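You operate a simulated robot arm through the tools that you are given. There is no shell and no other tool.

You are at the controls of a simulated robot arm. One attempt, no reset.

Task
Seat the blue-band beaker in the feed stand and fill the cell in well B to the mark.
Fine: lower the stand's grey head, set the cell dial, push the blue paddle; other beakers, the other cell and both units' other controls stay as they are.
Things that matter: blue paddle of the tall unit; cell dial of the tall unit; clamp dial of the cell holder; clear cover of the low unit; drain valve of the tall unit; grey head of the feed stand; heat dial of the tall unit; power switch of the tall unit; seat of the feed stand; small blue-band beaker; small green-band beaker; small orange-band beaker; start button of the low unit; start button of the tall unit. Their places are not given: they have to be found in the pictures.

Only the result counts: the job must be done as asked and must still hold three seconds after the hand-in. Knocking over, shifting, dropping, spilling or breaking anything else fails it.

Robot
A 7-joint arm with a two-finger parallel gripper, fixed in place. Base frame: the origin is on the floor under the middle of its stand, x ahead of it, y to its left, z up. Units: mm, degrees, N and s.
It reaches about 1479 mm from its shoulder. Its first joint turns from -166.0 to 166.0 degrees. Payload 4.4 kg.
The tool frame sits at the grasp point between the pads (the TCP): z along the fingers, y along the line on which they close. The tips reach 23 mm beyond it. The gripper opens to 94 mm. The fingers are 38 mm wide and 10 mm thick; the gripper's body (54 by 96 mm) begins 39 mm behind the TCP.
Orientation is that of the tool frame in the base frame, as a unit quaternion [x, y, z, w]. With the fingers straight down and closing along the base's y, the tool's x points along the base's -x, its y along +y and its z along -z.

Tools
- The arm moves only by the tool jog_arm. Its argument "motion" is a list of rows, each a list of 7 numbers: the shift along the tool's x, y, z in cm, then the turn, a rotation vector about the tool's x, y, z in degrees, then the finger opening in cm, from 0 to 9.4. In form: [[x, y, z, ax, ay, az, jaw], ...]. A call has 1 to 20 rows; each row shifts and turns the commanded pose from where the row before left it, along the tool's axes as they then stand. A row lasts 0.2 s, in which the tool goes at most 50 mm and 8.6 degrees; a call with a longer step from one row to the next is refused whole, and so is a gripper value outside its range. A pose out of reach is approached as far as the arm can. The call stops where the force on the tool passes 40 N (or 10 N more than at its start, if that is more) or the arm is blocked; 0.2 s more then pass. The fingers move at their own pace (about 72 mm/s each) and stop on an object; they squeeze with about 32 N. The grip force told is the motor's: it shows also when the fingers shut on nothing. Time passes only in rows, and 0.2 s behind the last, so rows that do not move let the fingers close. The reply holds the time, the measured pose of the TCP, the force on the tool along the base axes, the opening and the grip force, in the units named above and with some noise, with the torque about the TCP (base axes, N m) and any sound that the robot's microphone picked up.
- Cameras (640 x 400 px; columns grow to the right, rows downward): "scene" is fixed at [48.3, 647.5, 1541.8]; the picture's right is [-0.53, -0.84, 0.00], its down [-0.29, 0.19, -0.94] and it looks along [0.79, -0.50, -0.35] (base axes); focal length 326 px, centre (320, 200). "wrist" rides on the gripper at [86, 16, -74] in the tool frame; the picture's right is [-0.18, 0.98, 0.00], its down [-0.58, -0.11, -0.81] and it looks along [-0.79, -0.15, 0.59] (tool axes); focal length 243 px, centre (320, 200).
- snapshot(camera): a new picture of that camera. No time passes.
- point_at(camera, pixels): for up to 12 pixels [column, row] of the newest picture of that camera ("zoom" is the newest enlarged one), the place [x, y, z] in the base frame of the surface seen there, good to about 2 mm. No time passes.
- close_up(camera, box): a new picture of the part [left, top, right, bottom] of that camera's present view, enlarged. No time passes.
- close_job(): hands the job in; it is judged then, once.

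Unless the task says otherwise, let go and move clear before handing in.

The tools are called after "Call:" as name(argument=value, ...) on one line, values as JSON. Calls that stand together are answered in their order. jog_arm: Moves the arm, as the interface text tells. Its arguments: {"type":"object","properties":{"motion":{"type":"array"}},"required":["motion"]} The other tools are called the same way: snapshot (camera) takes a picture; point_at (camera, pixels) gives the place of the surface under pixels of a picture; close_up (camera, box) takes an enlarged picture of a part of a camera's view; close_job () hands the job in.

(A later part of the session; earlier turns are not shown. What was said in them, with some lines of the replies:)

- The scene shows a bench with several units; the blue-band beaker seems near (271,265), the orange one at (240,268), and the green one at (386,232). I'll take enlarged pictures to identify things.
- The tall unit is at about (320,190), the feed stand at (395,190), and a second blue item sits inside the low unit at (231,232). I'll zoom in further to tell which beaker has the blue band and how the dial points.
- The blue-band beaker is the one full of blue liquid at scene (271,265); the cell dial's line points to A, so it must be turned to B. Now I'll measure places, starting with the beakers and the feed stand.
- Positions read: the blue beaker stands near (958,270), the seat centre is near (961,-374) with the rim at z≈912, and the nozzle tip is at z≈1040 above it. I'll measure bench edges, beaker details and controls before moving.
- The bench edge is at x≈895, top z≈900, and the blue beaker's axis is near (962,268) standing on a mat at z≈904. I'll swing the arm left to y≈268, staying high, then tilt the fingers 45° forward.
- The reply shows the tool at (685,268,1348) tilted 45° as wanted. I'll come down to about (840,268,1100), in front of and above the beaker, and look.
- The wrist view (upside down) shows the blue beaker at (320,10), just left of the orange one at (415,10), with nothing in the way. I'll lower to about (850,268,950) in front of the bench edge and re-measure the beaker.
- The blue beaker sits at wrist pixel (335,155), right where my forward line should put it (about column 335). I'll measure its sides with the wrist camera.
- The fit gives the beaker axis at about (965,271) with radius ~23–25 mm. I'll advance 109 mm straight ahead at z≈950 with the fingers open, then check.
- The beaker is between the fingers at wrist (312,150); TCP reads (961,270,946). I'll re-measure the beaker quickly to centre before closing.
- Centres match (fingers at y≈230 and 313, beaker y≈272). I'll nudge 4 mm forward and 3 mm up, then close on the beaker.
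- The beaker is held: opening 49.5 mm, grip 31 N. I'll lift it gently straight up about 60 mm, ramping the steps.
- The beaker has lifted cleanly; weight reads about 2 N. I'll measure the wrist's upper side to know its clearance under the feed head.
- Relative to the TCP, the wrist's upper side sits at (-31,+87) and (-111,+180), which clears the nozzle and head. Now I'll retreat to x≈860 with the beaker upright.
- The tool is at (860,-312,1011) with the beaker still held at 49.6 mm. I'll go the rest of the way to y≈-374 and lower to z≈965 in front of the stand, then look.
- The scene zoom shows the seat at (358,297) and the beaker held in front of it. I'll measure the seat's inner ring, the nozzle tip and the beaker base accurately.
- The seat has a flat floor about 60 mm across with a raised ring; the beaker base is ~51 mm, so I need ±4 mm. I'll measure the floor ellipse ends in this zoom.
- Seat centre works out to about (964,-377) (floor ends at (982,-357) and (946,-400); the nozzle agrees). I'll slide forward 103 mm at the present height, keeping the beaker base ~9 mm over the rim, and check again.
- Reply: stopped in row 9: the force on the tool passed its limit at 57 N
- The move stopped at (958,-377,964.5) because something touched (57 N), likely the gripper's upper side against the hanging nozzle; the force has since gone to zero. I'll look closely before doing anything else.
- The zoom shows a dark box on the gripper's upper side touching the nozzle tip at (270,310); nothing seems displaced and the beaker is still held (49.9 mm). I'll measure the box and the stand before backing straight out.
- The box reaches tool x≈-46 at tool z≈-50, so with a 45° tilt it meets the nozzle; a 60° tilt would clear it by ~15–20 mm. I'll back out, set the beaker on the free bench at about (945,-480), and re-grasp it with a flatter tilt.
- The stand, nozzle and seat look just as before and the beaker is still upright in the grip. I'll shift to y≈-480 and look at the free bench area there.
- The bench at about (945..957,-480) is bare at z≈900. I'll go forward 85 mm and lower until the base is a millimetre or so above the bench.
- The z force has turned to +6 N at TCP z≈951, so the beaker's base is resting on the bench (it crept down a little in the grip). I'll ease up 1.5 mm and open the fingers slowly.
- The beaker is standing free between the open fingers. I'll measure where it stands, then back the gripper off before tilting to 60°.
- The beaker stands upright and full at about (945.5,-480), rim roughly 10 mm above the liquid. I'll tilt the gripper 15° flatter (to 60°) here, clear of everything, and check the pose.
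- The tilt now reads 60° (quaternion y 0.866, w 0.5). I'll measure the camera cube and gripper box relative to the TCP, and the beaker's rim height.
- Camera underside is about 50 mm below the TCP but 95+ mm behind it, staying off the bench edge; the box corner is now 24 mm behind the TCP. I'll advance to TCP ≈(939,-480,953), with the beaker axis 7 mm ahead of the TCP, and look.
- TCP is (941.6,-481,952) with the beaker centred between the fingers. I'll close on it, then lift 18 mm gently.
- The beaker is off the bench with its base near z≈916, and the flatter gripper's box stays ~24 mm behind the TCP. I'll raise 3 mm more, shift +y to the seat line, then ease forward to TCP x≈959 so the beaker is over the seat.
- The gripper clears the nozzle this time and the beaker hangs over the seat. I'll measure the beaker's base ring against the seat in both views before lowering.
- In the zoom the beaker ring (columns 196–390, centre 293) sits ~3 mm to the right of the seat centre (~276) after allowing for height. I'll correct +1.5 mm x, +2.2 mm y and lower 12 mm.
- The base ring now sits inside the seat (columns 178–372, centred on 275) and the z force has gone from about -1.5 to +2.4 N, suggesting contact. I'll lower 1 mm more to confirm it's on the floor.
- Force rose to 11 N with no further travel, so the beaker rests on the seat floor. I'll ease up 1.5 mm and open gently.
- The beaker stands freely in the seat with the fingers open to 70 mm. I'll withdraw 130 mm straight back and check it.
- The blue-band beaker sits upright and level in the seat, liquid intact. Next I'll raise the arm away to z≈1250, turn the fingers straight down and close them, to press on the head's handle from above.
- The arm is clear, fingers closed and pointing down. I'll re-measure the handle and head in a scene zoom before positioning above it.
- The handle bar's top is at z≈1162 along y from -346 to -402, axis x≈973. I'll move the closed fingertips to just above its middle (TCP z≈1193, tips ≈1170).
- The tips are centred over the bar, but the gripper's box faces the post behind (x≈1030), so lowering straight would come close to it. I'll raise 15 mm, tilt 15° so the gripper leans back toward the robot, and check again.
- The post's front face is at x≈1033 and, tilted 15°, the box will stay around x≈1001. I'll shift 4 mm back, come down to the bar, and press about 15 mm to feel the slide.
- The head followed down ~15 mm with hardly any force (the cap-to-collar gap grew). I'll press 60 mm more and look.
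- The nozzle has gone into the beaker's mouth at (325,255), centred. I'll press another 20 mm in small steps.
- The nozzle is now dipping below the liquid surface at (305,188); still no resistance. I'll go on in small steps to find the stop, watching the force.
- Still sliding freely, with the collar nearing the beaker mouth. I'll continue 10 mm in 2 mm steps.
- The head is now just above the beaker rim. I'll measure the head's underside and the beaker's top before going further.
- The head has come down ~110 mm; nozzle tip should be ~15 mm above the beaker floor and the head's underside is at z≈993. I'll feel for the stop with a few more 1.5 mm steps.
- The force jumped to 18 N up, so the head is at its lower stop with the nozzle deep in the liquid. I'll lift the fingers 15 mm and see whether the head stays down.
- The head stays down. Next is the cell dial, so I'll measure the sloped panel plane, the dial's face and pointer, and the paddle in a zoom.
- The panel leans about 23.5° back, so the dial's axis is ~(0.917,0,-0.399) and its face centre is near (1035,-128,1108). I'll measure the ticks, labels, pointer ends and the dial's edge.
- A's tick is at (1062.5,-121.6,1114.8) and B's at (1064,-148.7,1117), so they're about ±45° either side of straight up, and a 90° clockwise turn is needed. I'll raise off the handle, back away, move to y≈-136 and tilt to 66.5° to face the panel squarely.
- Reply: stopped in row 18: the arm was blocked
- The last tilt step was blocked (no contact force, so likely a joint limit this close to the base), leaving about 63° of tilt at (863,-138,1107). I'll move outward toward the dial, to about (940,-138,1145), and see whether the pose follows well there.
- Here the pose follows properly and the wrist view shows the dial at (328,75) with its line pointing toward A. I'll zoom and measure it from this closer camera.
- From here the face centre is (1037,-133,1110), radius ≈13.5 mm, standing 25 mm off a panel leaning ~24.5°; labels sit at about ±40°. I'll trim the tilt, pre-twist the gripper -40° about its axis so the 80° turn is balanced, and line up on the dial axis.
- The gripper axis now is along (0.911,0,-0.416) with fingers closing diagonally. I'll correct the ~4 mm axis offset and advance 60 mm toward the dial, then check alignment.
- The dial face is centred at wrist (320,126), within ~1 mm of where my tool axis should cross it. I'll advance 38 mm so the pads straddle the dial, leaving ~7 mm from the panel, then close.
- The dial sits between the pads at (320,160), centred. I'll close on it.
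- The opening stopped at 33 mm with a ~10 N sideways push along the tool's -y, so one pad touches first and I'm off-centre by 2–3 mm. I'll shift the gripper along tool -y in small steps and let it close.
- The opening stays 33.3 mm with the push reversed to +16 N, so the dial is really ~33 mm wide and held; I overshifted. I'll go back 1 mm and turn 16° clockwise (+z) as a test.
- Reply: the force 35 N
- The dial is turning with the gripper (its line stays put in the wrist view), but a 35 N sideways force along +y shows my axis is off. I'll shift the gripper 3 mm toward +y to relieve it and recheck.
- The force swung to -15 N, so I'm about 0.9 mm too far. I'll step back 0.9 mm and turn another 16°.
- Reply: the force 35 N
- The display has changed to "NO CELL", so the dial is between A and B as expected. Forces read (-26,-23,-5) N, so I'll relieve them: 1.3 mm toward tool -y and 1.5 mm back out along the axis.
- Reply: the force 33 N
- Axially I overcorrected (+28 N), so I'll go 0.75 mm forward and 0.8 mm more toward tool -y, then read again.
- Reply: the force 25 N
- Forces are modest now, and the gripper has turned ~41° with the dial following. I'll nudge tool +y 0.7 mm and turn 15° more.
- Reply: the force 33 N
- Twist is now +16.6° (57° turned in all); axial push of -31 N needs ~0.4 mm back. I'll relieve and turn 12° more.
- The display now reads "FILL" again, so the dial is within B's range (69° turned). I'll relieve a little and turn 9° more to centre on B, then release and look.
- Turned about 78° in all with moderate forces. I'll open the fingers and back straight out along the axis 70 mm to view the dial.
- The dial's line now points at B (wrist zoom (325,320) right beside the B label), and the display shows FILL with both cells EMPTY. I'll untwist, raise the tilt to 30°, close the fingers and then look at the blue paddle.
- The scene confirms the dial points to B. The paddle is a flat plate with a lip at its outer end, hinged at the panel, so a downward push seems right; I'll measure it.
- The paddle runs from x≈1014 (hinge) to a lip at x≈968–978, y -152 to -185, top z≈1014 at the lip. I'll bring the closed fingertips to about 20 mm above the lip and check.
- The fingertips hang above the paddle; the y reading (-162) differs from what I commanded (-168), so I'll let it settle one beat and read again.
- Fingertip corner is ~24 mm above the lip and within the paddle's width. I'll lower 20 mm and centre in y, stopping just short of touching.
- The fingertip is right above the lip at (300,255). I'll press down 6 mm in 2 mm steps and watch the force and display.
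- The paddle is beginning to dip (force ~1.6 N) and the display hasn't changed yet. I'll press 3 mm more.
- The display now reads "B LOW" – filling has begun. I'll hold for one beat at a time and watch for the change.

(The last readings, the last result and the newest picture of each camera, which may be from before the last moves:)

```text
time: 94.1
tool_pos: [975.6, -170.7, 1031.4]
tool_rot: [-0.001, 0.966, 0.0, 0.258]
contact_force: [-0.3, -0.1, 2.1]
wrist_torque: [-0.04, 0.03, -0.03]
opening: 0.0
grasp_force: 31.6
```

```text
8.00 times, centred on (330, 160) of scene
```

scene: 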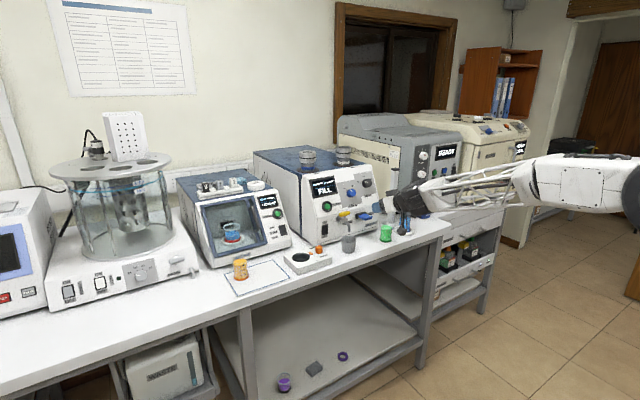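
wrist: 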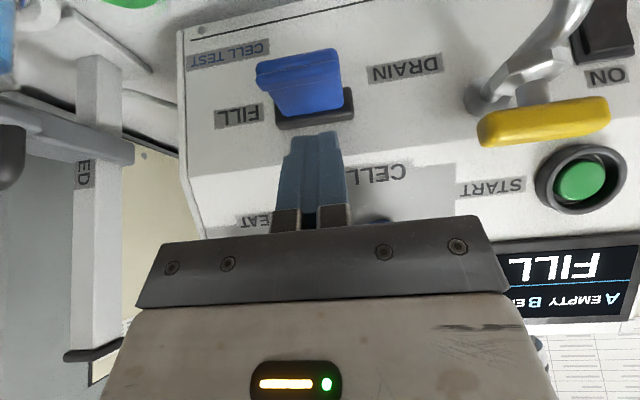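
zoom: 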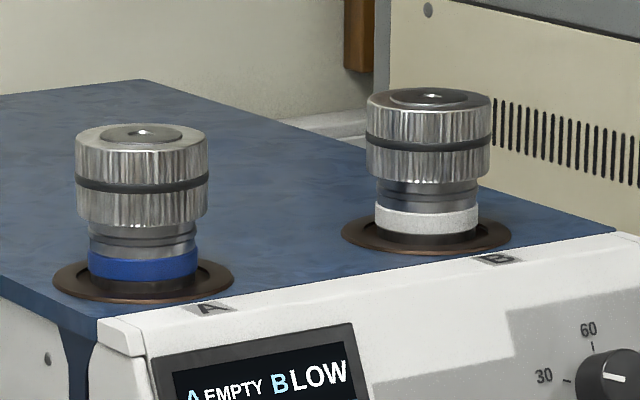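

Still "B LOW"; the beaker's liquid shows agitation. I'll continue holding and checking the display each beat.

Call:
jog_arm(motion=[[0, 0, 0, 0, 0, 0, 0]])

Call:
close_up(camera="scene", box=[300, 165, 350, 205])

```text
time: 94.5
tool_pos: [976.4, -171.0, 1030.6]
tool_rot: [-0.002, 0.966, 0.001, 0.257]
contact_force: [-0.9, -0.3, 2.3]
wrist_torque: [0.01, 0.01, 0.02]
opening: 0.0
grasp_force: 31.8
```

```text
10.00 times, centred on (325, 185) of scene
```

zoom: 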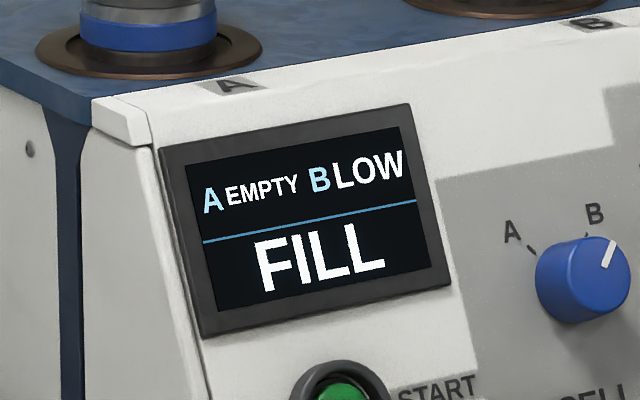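

Call:
jog_arm(motion=[[0, 0, 0, 0, 0, 0, 0]])

Call:
close_up(camera="scene", box=[300, 165, 350, 205])

Call:
close_up(camera="scene", box=[392, 200, 422, 240])

```text
time: 94.9
tool_pos: [977.3, -169.9, 1031.8]
tool_rot: [-0.001, 0.966, 0.001, 0.258]
contact_force: [-0.4, 0.3, 1.7]
wrist_torque: [0.01, 0.04, -0.01]
opening: 0.1
grasp_force: 31.9
```

```text
10.00 times, centred on (325, 185) of scene
```

zoom: 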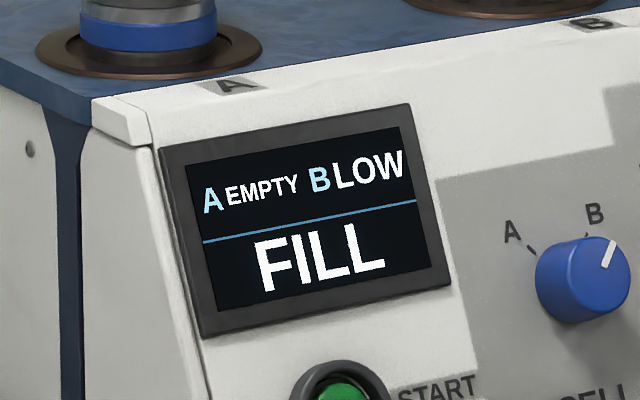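

```text
10.00 times, centred on (407, 220) of scene
```

zoom: 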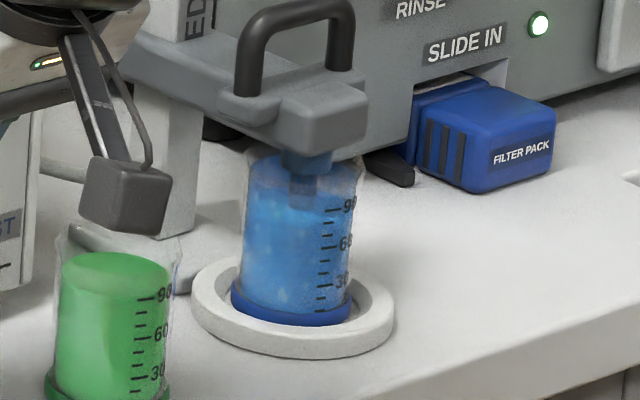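

Display unchanged at "B LOW", and the beaker looks about the same as 1 s ago. I'll zoom tightly on the beaker to judge whether it is still flowing while holding a little longer.

Call:
close_up(camera="scene", box=[397, 212, 417, 234])

Call:
jog_arm(motion=[[0, 0, 0, 0, 0, 0, 0]])

Call:
close_up(camera="scene", box=[397, 212, 417, 234])

Call:
close_up(camera="scene", box=[300, 165, 350, 205])

```text
16.00 times, centred on (407, 223) of scene
```

zoom: 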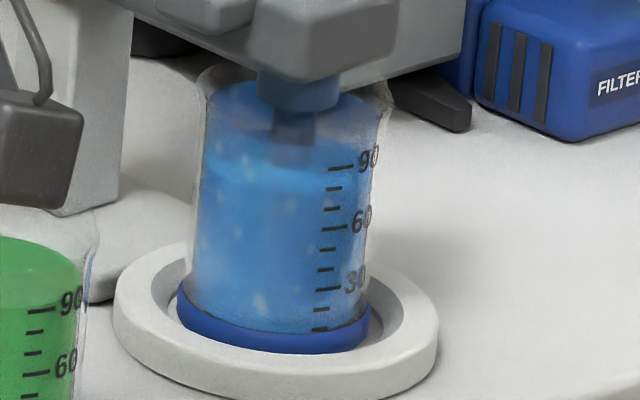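

```text
time: 95.3
tool_pos: [976.8, -170.7, 1030.7]
tool_rot: [-0.001, 0.966, 0.001, 0.258]
contact_force: [-0.3, -0.3, 1.4]
wrist_torque: [0.0, 0.01, 0.02]
opening: 0.2
grasp_force: 32.2
```

```text
16.00 times, centred on (407, 223) of scene
```

zoom: 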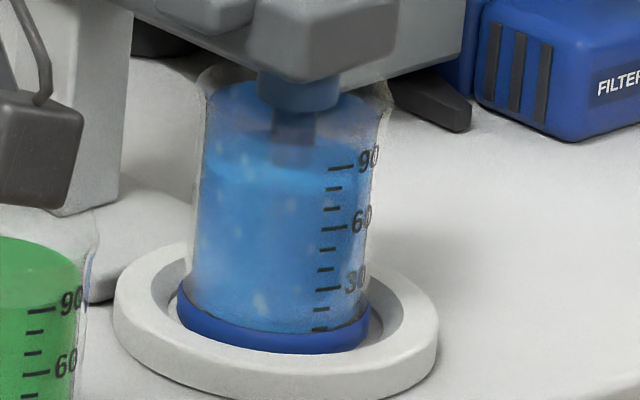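

```text
10.00 times, centred on (325, 185) of scene
```

zoom: 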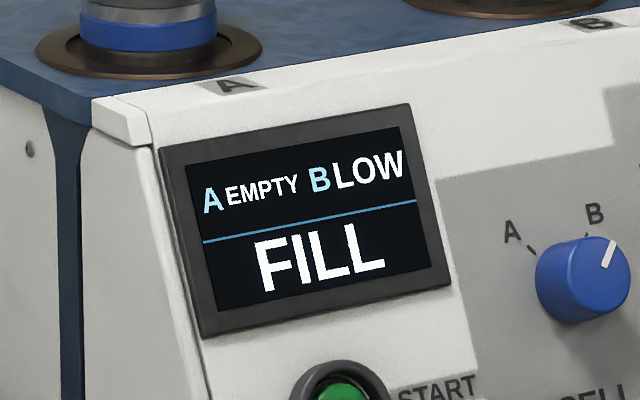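

No visible change in level over 0.4 s, which suggests one dose per push. I'll hold 0.8 s more to make sure before releasing.

Call:
jog_arm(motion=[[0, 0, 0, 0, 0, 0, 0], [0, 0, 0, 0, 0, 0, 0], [0, 0, 0, 0, 0, 0, 0]])

Call:
close_up(camera="scene", box=[397, 212, 417, 234])

Call:
close_up(camera="scene", box=[300, 165, 350, 205])

Call:
close_up(camera="scene", box=[345, 195, 395, 235])

```text
time: 96.1
tool_pos: [975.6, -170.4, 1030.6]
tool_rot: [-0.003, 0.966, 0.002, 0.258]
contact_force: [-1.3, -0.2, 2.2]
wrist_torque: [-0.01, 0.0, 0.03]
opening: 0.1
grasp_force: 32.4
```

```text
16.00 times, centred on (407, 223) of scene
```

zoom: 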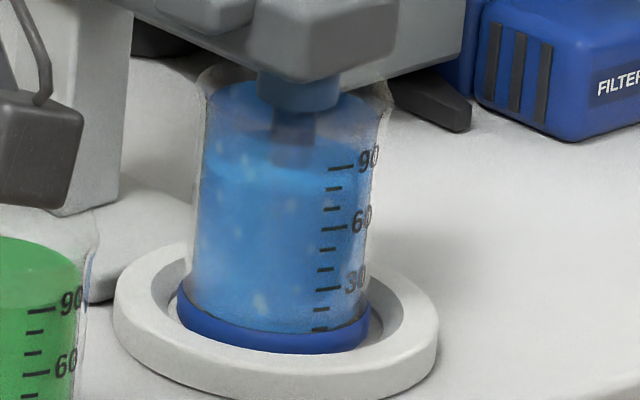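

```text
10.00 times, centred on (325, 185) of scene
```

zoom: 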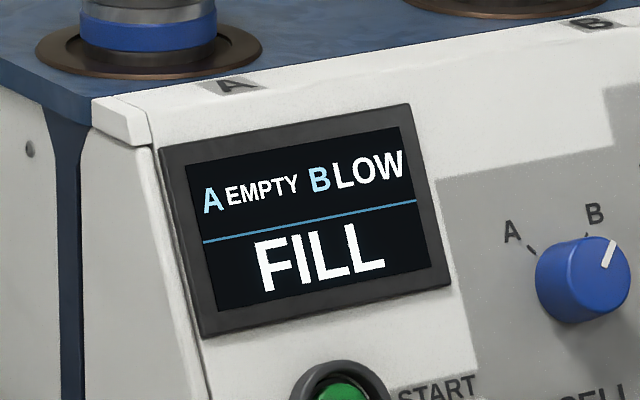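

```text
10.00 times, centred on (370, 215) of scene
```

zoom: 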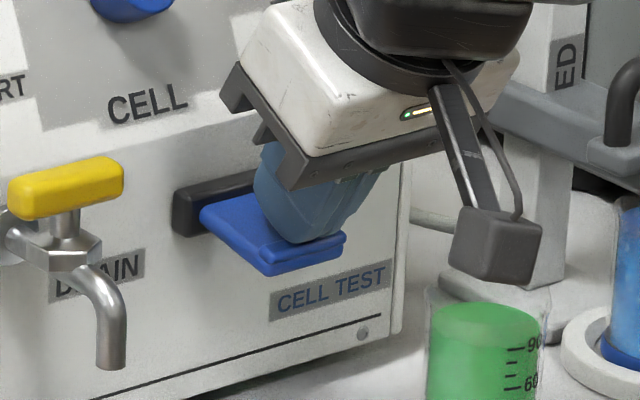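

There is no change after 2 s of holding, so each push gives one dose. I'll lift off fully so the paddle springs back, then look.

Call:
jog_arm(motion=[[-0.4, 0, -0.69, 0, 0, 0, 0], [-0.4, 0, -0.69, 0, 0, 0, 0], [0, 0, 0, 0, 0, 0, 0]])

Call:
close_up(camera="scene", box=[300, 165, 350, 205])

Call:
close_up(camera="scene", box=[345, 195, 395, 235])

Call:
close_up(camera="scene", box=[397, 212, 417, 234])

```text
time: 96.9
tool_pos: [976.8, -170.3, 1046.5]
tool_rot: [-0.003, 0.966, 0.002, 0.258]
contact_force: [0.0, -0.5, 0.2]
wrist_torque: [0.01, -0.02, 0.02]
opening: 0.0
grasp_force: 32.0
```

```text
10.00 times, centred on (325, 185) of scene
```

zoom: 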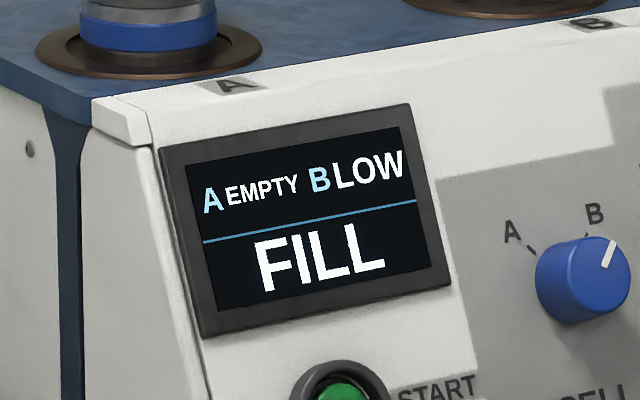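

```text
10.00 times, centred on (370, 215) of scene
```

zoom: 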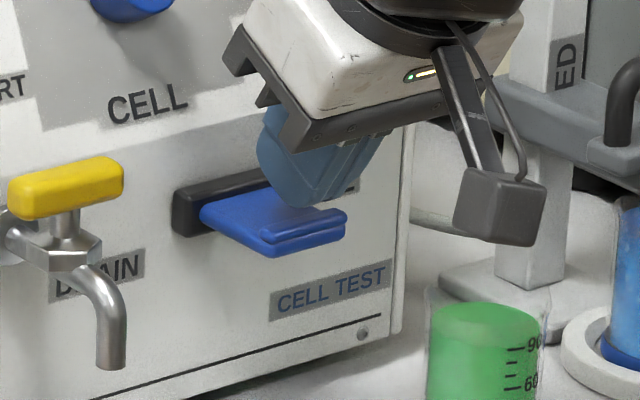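

```text
16.00 times, centred on (407, 223) of scene
```

zoom: 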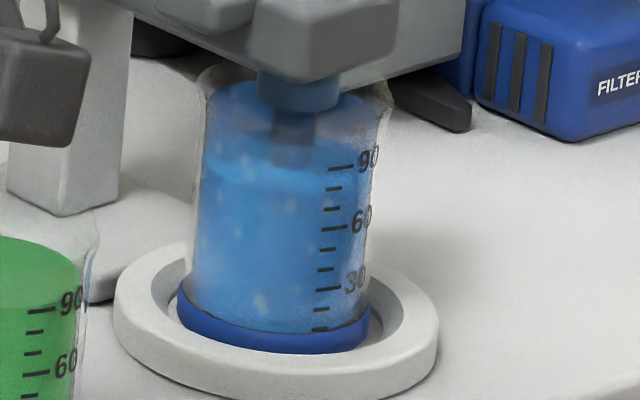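

The paddle sprang back and the display still says "B LOW". I'll push again to the same depth and check.

Call:
jog_arm(motion=[[0.4, 0, 0.69, 0, 0, 0, 0], [0.4, 0, 0.69, 0, 0, 0, 0]])

Call:
close_up(camera="scene", box=[300, 165, 350, 205])

Call:
close_up(camera="scene", box=[397, 212, 417, 234])

```text
time: 97.5
tool_pos: [976.6, -169.5, 1030.7]
tool_rot: [-0.001, 0.966, 0.001, 0.259]
contact_force: [-1.5, 1.2, 2.0]
wrist_torque: [0.03, 0.01, -0.04]
opening: 0.0
grasp_force: 31.6
```

```text
10.00 times, centred on (325, 185) of scene
```

zoom: 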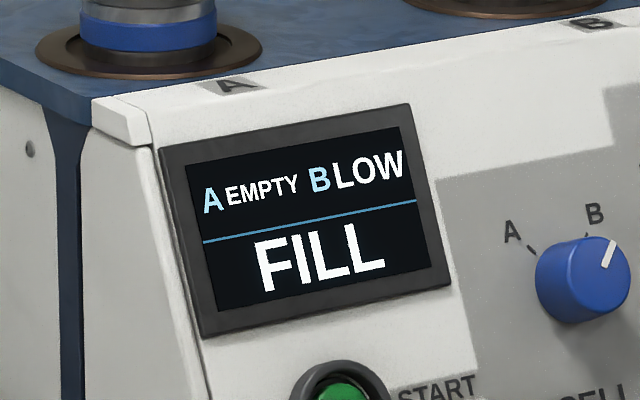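

```text
16.00 times, centred on (407, 223) of scene
```

zoom: 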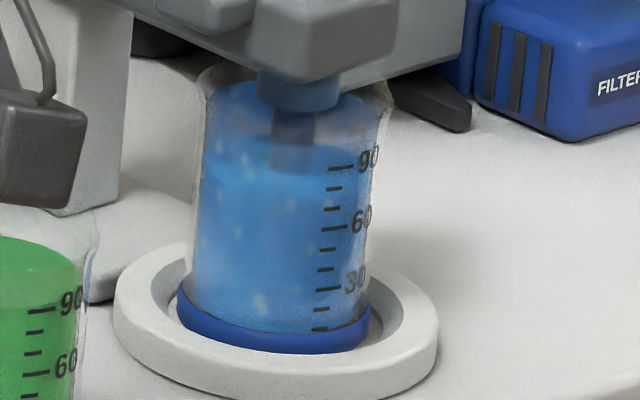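

The beaker's surface looks slightly lower (now ~y 170 in the zoom), still "B LOW". I'll release and push again, checking after each push.

Call:
jog_arm(motion=[[-0.4, 0, -0.69, 0, 0, 0, 0], [-0.4, 0, -0.69, 0, 0, 0, 0], [0, 0, 0, 0, 0, 0, 0]])

Call:
close_up(camera="scene", box=[300, 165, 350, 205])

Call:
close_up(camera="scene", box=[397, 212, 417, 234])

```text
time: 98.3
tool_pos: [976.8, -171.1, 1046.5]
tool_rot: [-0.001, 0.966, 0.001, 0.258]
contact_force: [0.7, -0.7, -0.4]
wrist_torque: [0.01, 0.0, 0.01]
opening: 0.0
grasp_force: 31.9
```

```text
10.00 times, centred on (325, 185) of scene
```

zoom: 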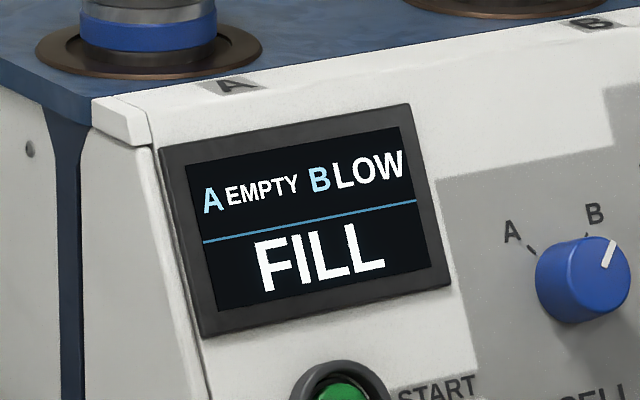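

```text
16.00 times, centred on (407, 223) of scene
```

zoom: 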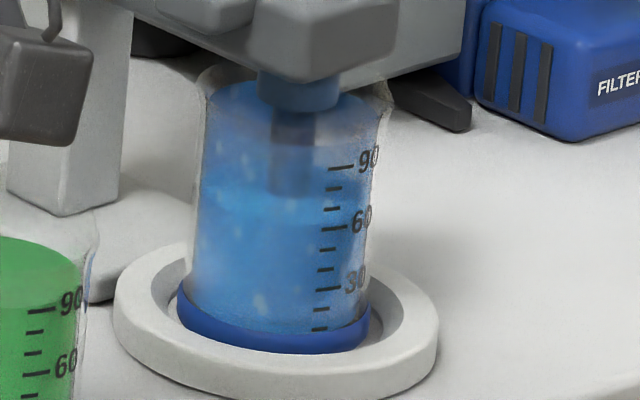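

The beaker level clearly dropped again (surface now near y≈195), so each push moves a dose. Third push now.

Call:
jog_arm(motion=[[0.4, 0, 0.69, 0, 0, 0, 0], [0.4, 0, 0.69, 0, 0, 0, 0]])

Call:
close_up(camera="scene", box=[300, 165, 350, 205])

Call:
close_up(camera="scene", box=[397, 212, 417, 234])

```text
time: 98.9
tool_pos: [976.5, -172.7, 1030.1]
tool_rot: [-0.001, 0.966, 0.002, 0.258]
contact_force: [-2.6, -1.8, 2.0]
wrist_torque: [-0.04, 0.05, -0.01]
opening: 0.0
grasp_force: 32.4
```

```text
10.00 times, centred on (325, 185) of scene
```

zoom: 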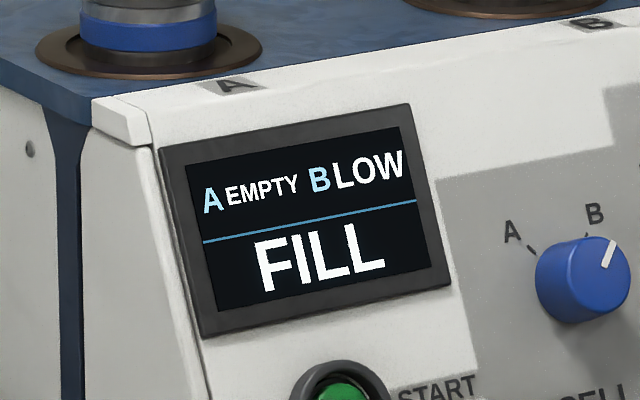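

```text
16.00 times, centred on (407, 223) of scene
```

zoom: 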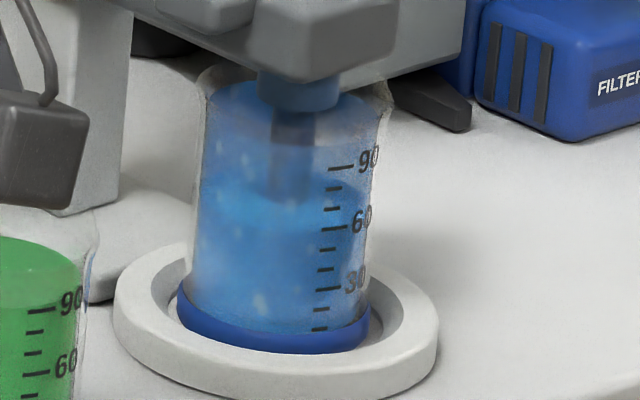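

The dose takes about a second to settle (surface now moving to y≈205). I'll hold briefly and check the display before deciding on another push.

Call:
jog_arm(motion=[[0, 0, 0, 0, 0, 0, 0], [0, 0, 0, 0, 0, 0, 0], [0, 0, 0, 0, 0, 0, 0]])

Call:
close_up(camera="scene", box=[300, 165, 350, 205])

Call:
close_up(camera="scene", box=[397, 212, 417, 234])

```text
time: 99.7
tool_pos: [975.5, -172.6, 1030.5]
tool_rot: [-0.002, 0.966, 0.0, 0.258]
contact_force: [-2.6, 0.2, 2.5]
wrist_torque: [-0.03, 0.09, 0.0]
opening: 0.0
grasp_force: 32.1
```

```text
10.00 times, centred on (325, 185) of scene
```

zoom: 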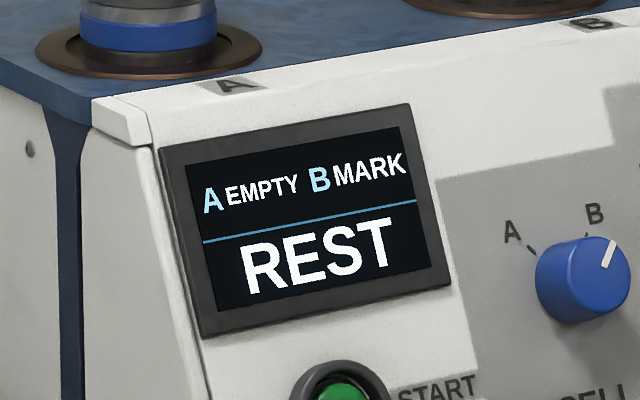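

```text
16.00 times, centred on (407, 223) of scene
```

zoom: 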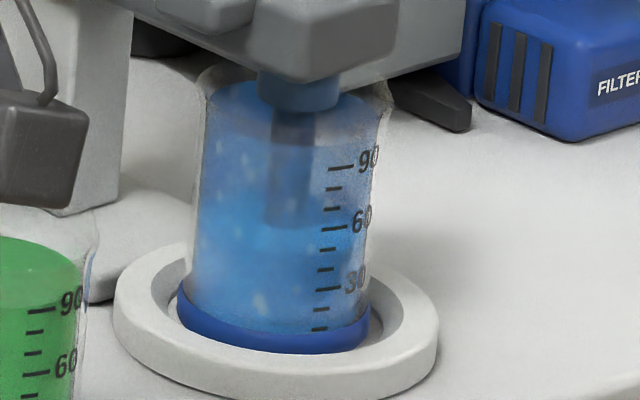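

The display now reads "B MARK" / "REST" – cell B is at the mark. I'll lift off the paddle straight away and keep watching.

Call:
jog_arm(motion=[[-0.5, 0, -0.87, 0, 0, 0, 0], [-1.0, 0, -1.73, 0, 0, 0, 0], [-1.0, 0, -1.73, 0, 0, 0, 0], [0, 0, 0, 0, 0, 0, 0]])

Call:
close_up(camera="scene", box=[300, 165, 350, 205])

Call:
close_up(camera="scene", box=[397, 212, 417, 234])

Call:
close_up(camera="scene", box=[290, 150, 410, 240])

```text
time: 100.7
tool_pos: [975.6, -172.8, 1079.5]
tool_rot: [-0.002, 0.966, 0.001, 0.259]
contact_force: [-0.6, -0.2, -1.0]
wrist_torque: [0.03, 0.0, 0.03]
opening: 0.3
grasp_force: 32.6
```

```text
10.00 times, centred on (325, 185) of scene
```

zoom: 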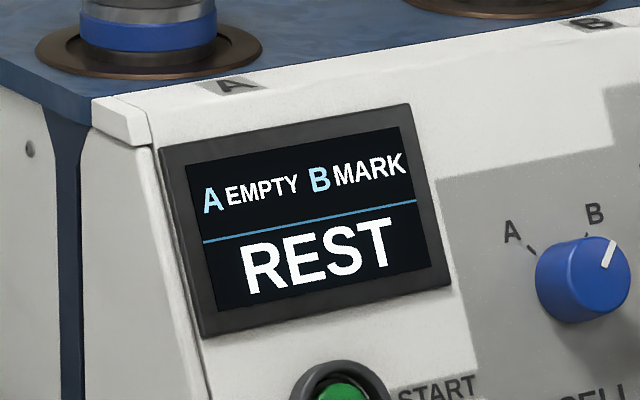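

```text
16.00 times, centred on (407, 223) of scene
```

zoom: 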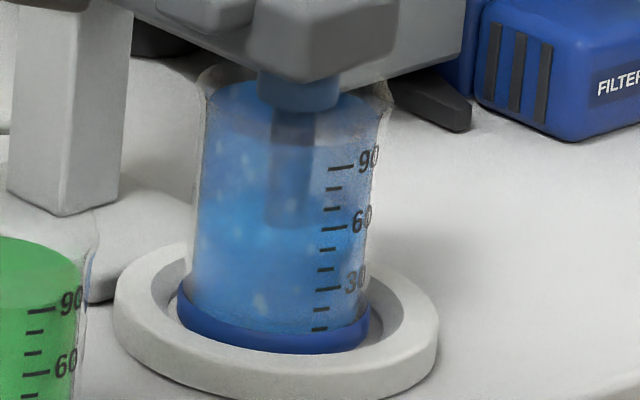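

```text
4.44 times, centred on (350, 195) of scene
```

zoom: 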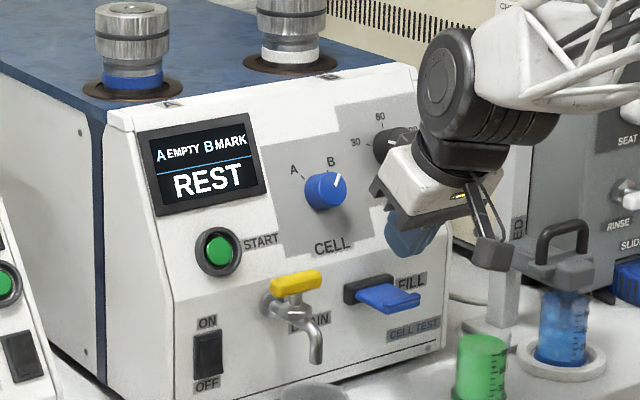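

"B MARK" holds after release and the paddle is back up. I'll retreat 160 mm away from the units and re-inspect everything.

Call:
jog_arm(motion=[[3.46, 0, -2.0, 0, 0, 0, 0], [3.46, 0, -2.0, 0, 0, 0, 0], [3.46, 0, -2.0, 0, 0, 0, 0], [3.46, 0, -2.0, 0, 0, 0, 0], [-1.5, 0, -2.6, 0, 0, 0, 0], [-1.5, 0, -2.6, 0, 0, 0, 0], [-1.5, 0, -2.6, 0, 0, 0, 0], [-1.5, 0, -2.6, 0, 0, 0, 0], [0, 0, 0, 0, 0, 0, 0], [0, 0, 0, 0, 0, 0, 0]])

Call:
snapshot(camera="scene")

Call:
close_up(camera="scene", box=[220, 130, 420, 290])

Call:
close_up(camera="scene", box=[365, 165, 425, 250])

Call:
close_up(camera="scene", box=[300, 165, 380, 215])

```text
time: 102.9
tool_pos: [813.1, -171.0, 1201.0]
tool_rot: [-0.001, 0.966, 0.002, 0.258]
contact_force: [0.5, -0.6, 0.2]
wrist_torque: [0.02, -0.01, 0.0]
opening: 0.0
grasp_force: 32.3
```

```text
taken
```

scene: 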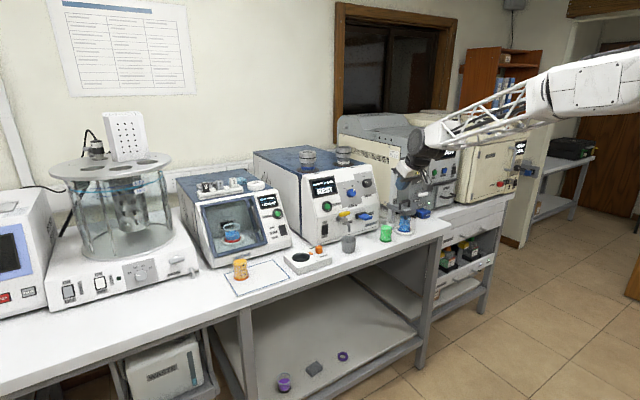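

```text
2.50 times, centred on (320, 210) of scene
```

zoom: 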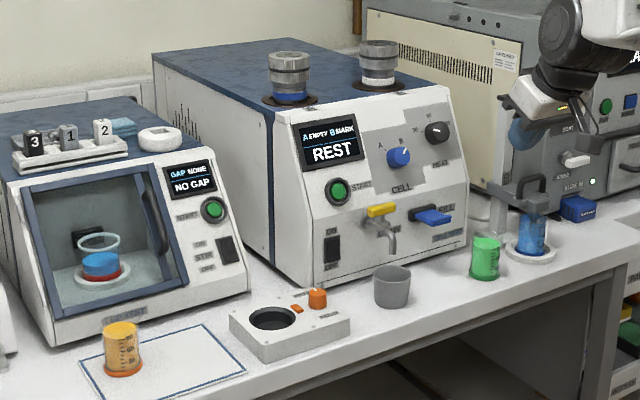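

```text
4.71 times, centred on (395, 208) of scene
```

zoom: 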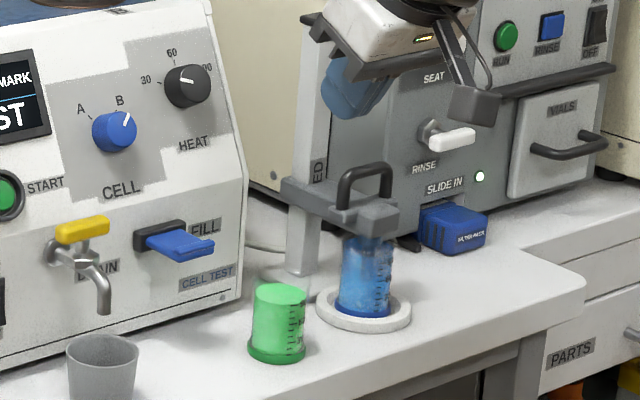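

```text
8.00 times, centred on (340, 190) of scene
```

zoom: 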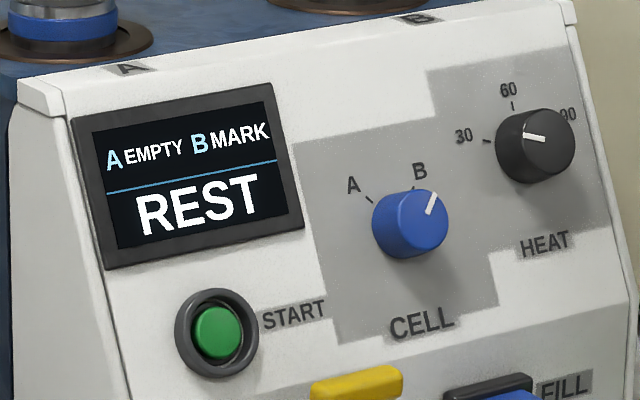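

Everything looks in order: beaker in the seat, head down, dial on B, display "B MARK", heat dial and other beakers unchanged. I'll wait a few seconds and confirm it holds.

Call:
jog_arm(motion=[[0, 0, 0, 0, 0, 0, 0], [0, 0, 0, 0, 0, 0, 0], [0, 0, 0, 0, 0, 0, 0], [0, 0, 0, 0, 0, 0, 0], [0, 0, 0, 0, 0, 0, 0], [0, 0, 0, 0, 0, 0, 0], [0, 0, 0, 0, 0, 0, 0], [0, 0, 0, 0, 0, 0, 0], [0, 0, 0, 0, 0, 0, 0], [0, 0, 0, 0, 0, 0, 0], [0, 0, 0, 0, 0, 0, 0], [0, 0, 0, 0, 0, 0, 0], [0, 0, 0, 0, 0, 0, 0], [0, 0, 0, 0, 0, 0, 0], [0, 0, 0, 0, 0, 0, 0]])

Call:
close_up(camera="scene", box=[300, 165, 430, 250])

Call:
close_up(camera="scene", box=[300, 165, 350, 205])

```text
time: 106.1
tool_pos: [813.4, -170.3, 1201.5]
tool_rot: [0.0, 0.966, 0.001, 0.258]
contact_force: [0.0, 0.4, 0.1]
wrist_torque: [0.01, -0.02, 0.0]
opening: 0.0
grasp_force: 32.1
```

```text
4.71 times, centred on (365, 208) of scene
```

zoom: 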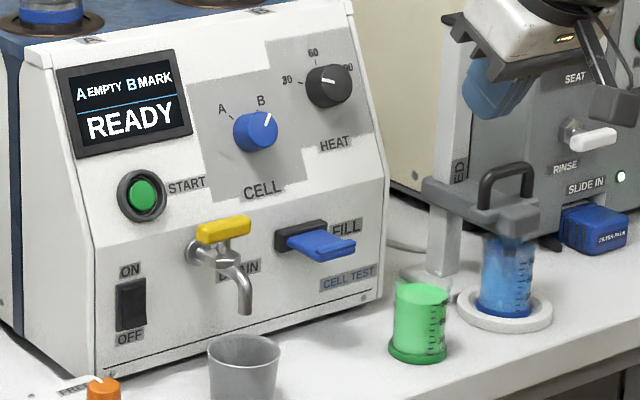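

```text
10.00 times, centred on (325, 185) of scene
```

zoom: 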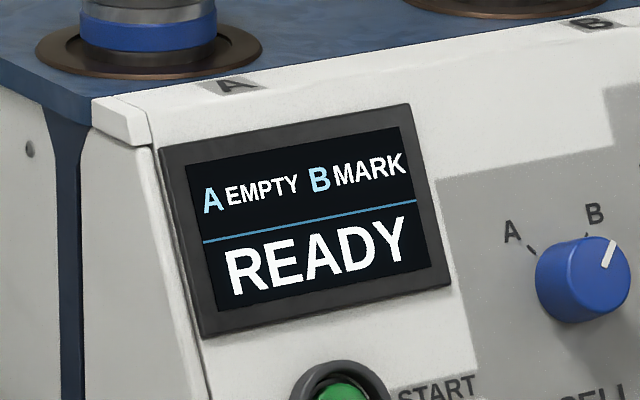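

The display now reads "A EMPTY, B MARK – READY". The beaker stands in the seat with the head down, and the arm is clear with nothing else moved. I'll hand the job in.

Call:
close_job()

```text
The job is handed in.
```

The blue-band beaker is seated in the feed stand and the cell in well B is filled to the mark. I've handed the job in. At hand-in the tall unit's display read "A EMPTY, B MARK – READY", and "B MARK" had held for several seconds after I let go of the paddle.

- **Controls used:** I lowered the grey head to its lower stop, turned the cell dial from A to B, and pushed the blue paddle. It took three pushes, because each push gives one dose.
- **Everything else:** The orange-band and green-band beakers looked unmoved and the heat dial still points to 30. I did not touch the start buttons, drain valve, power switch, clamp dial or clear cover.

- **Nozzle contact:** On the first approach to the seat, the gripper touched the stand's hanging nozzle and the arm stopped at 57 N. Nothing looked shifted or spilled. I backed off, set the beaker on the bare bench to the right of the seat, and picked it up again at a flatter angle. The second approach cleared the nozzle.
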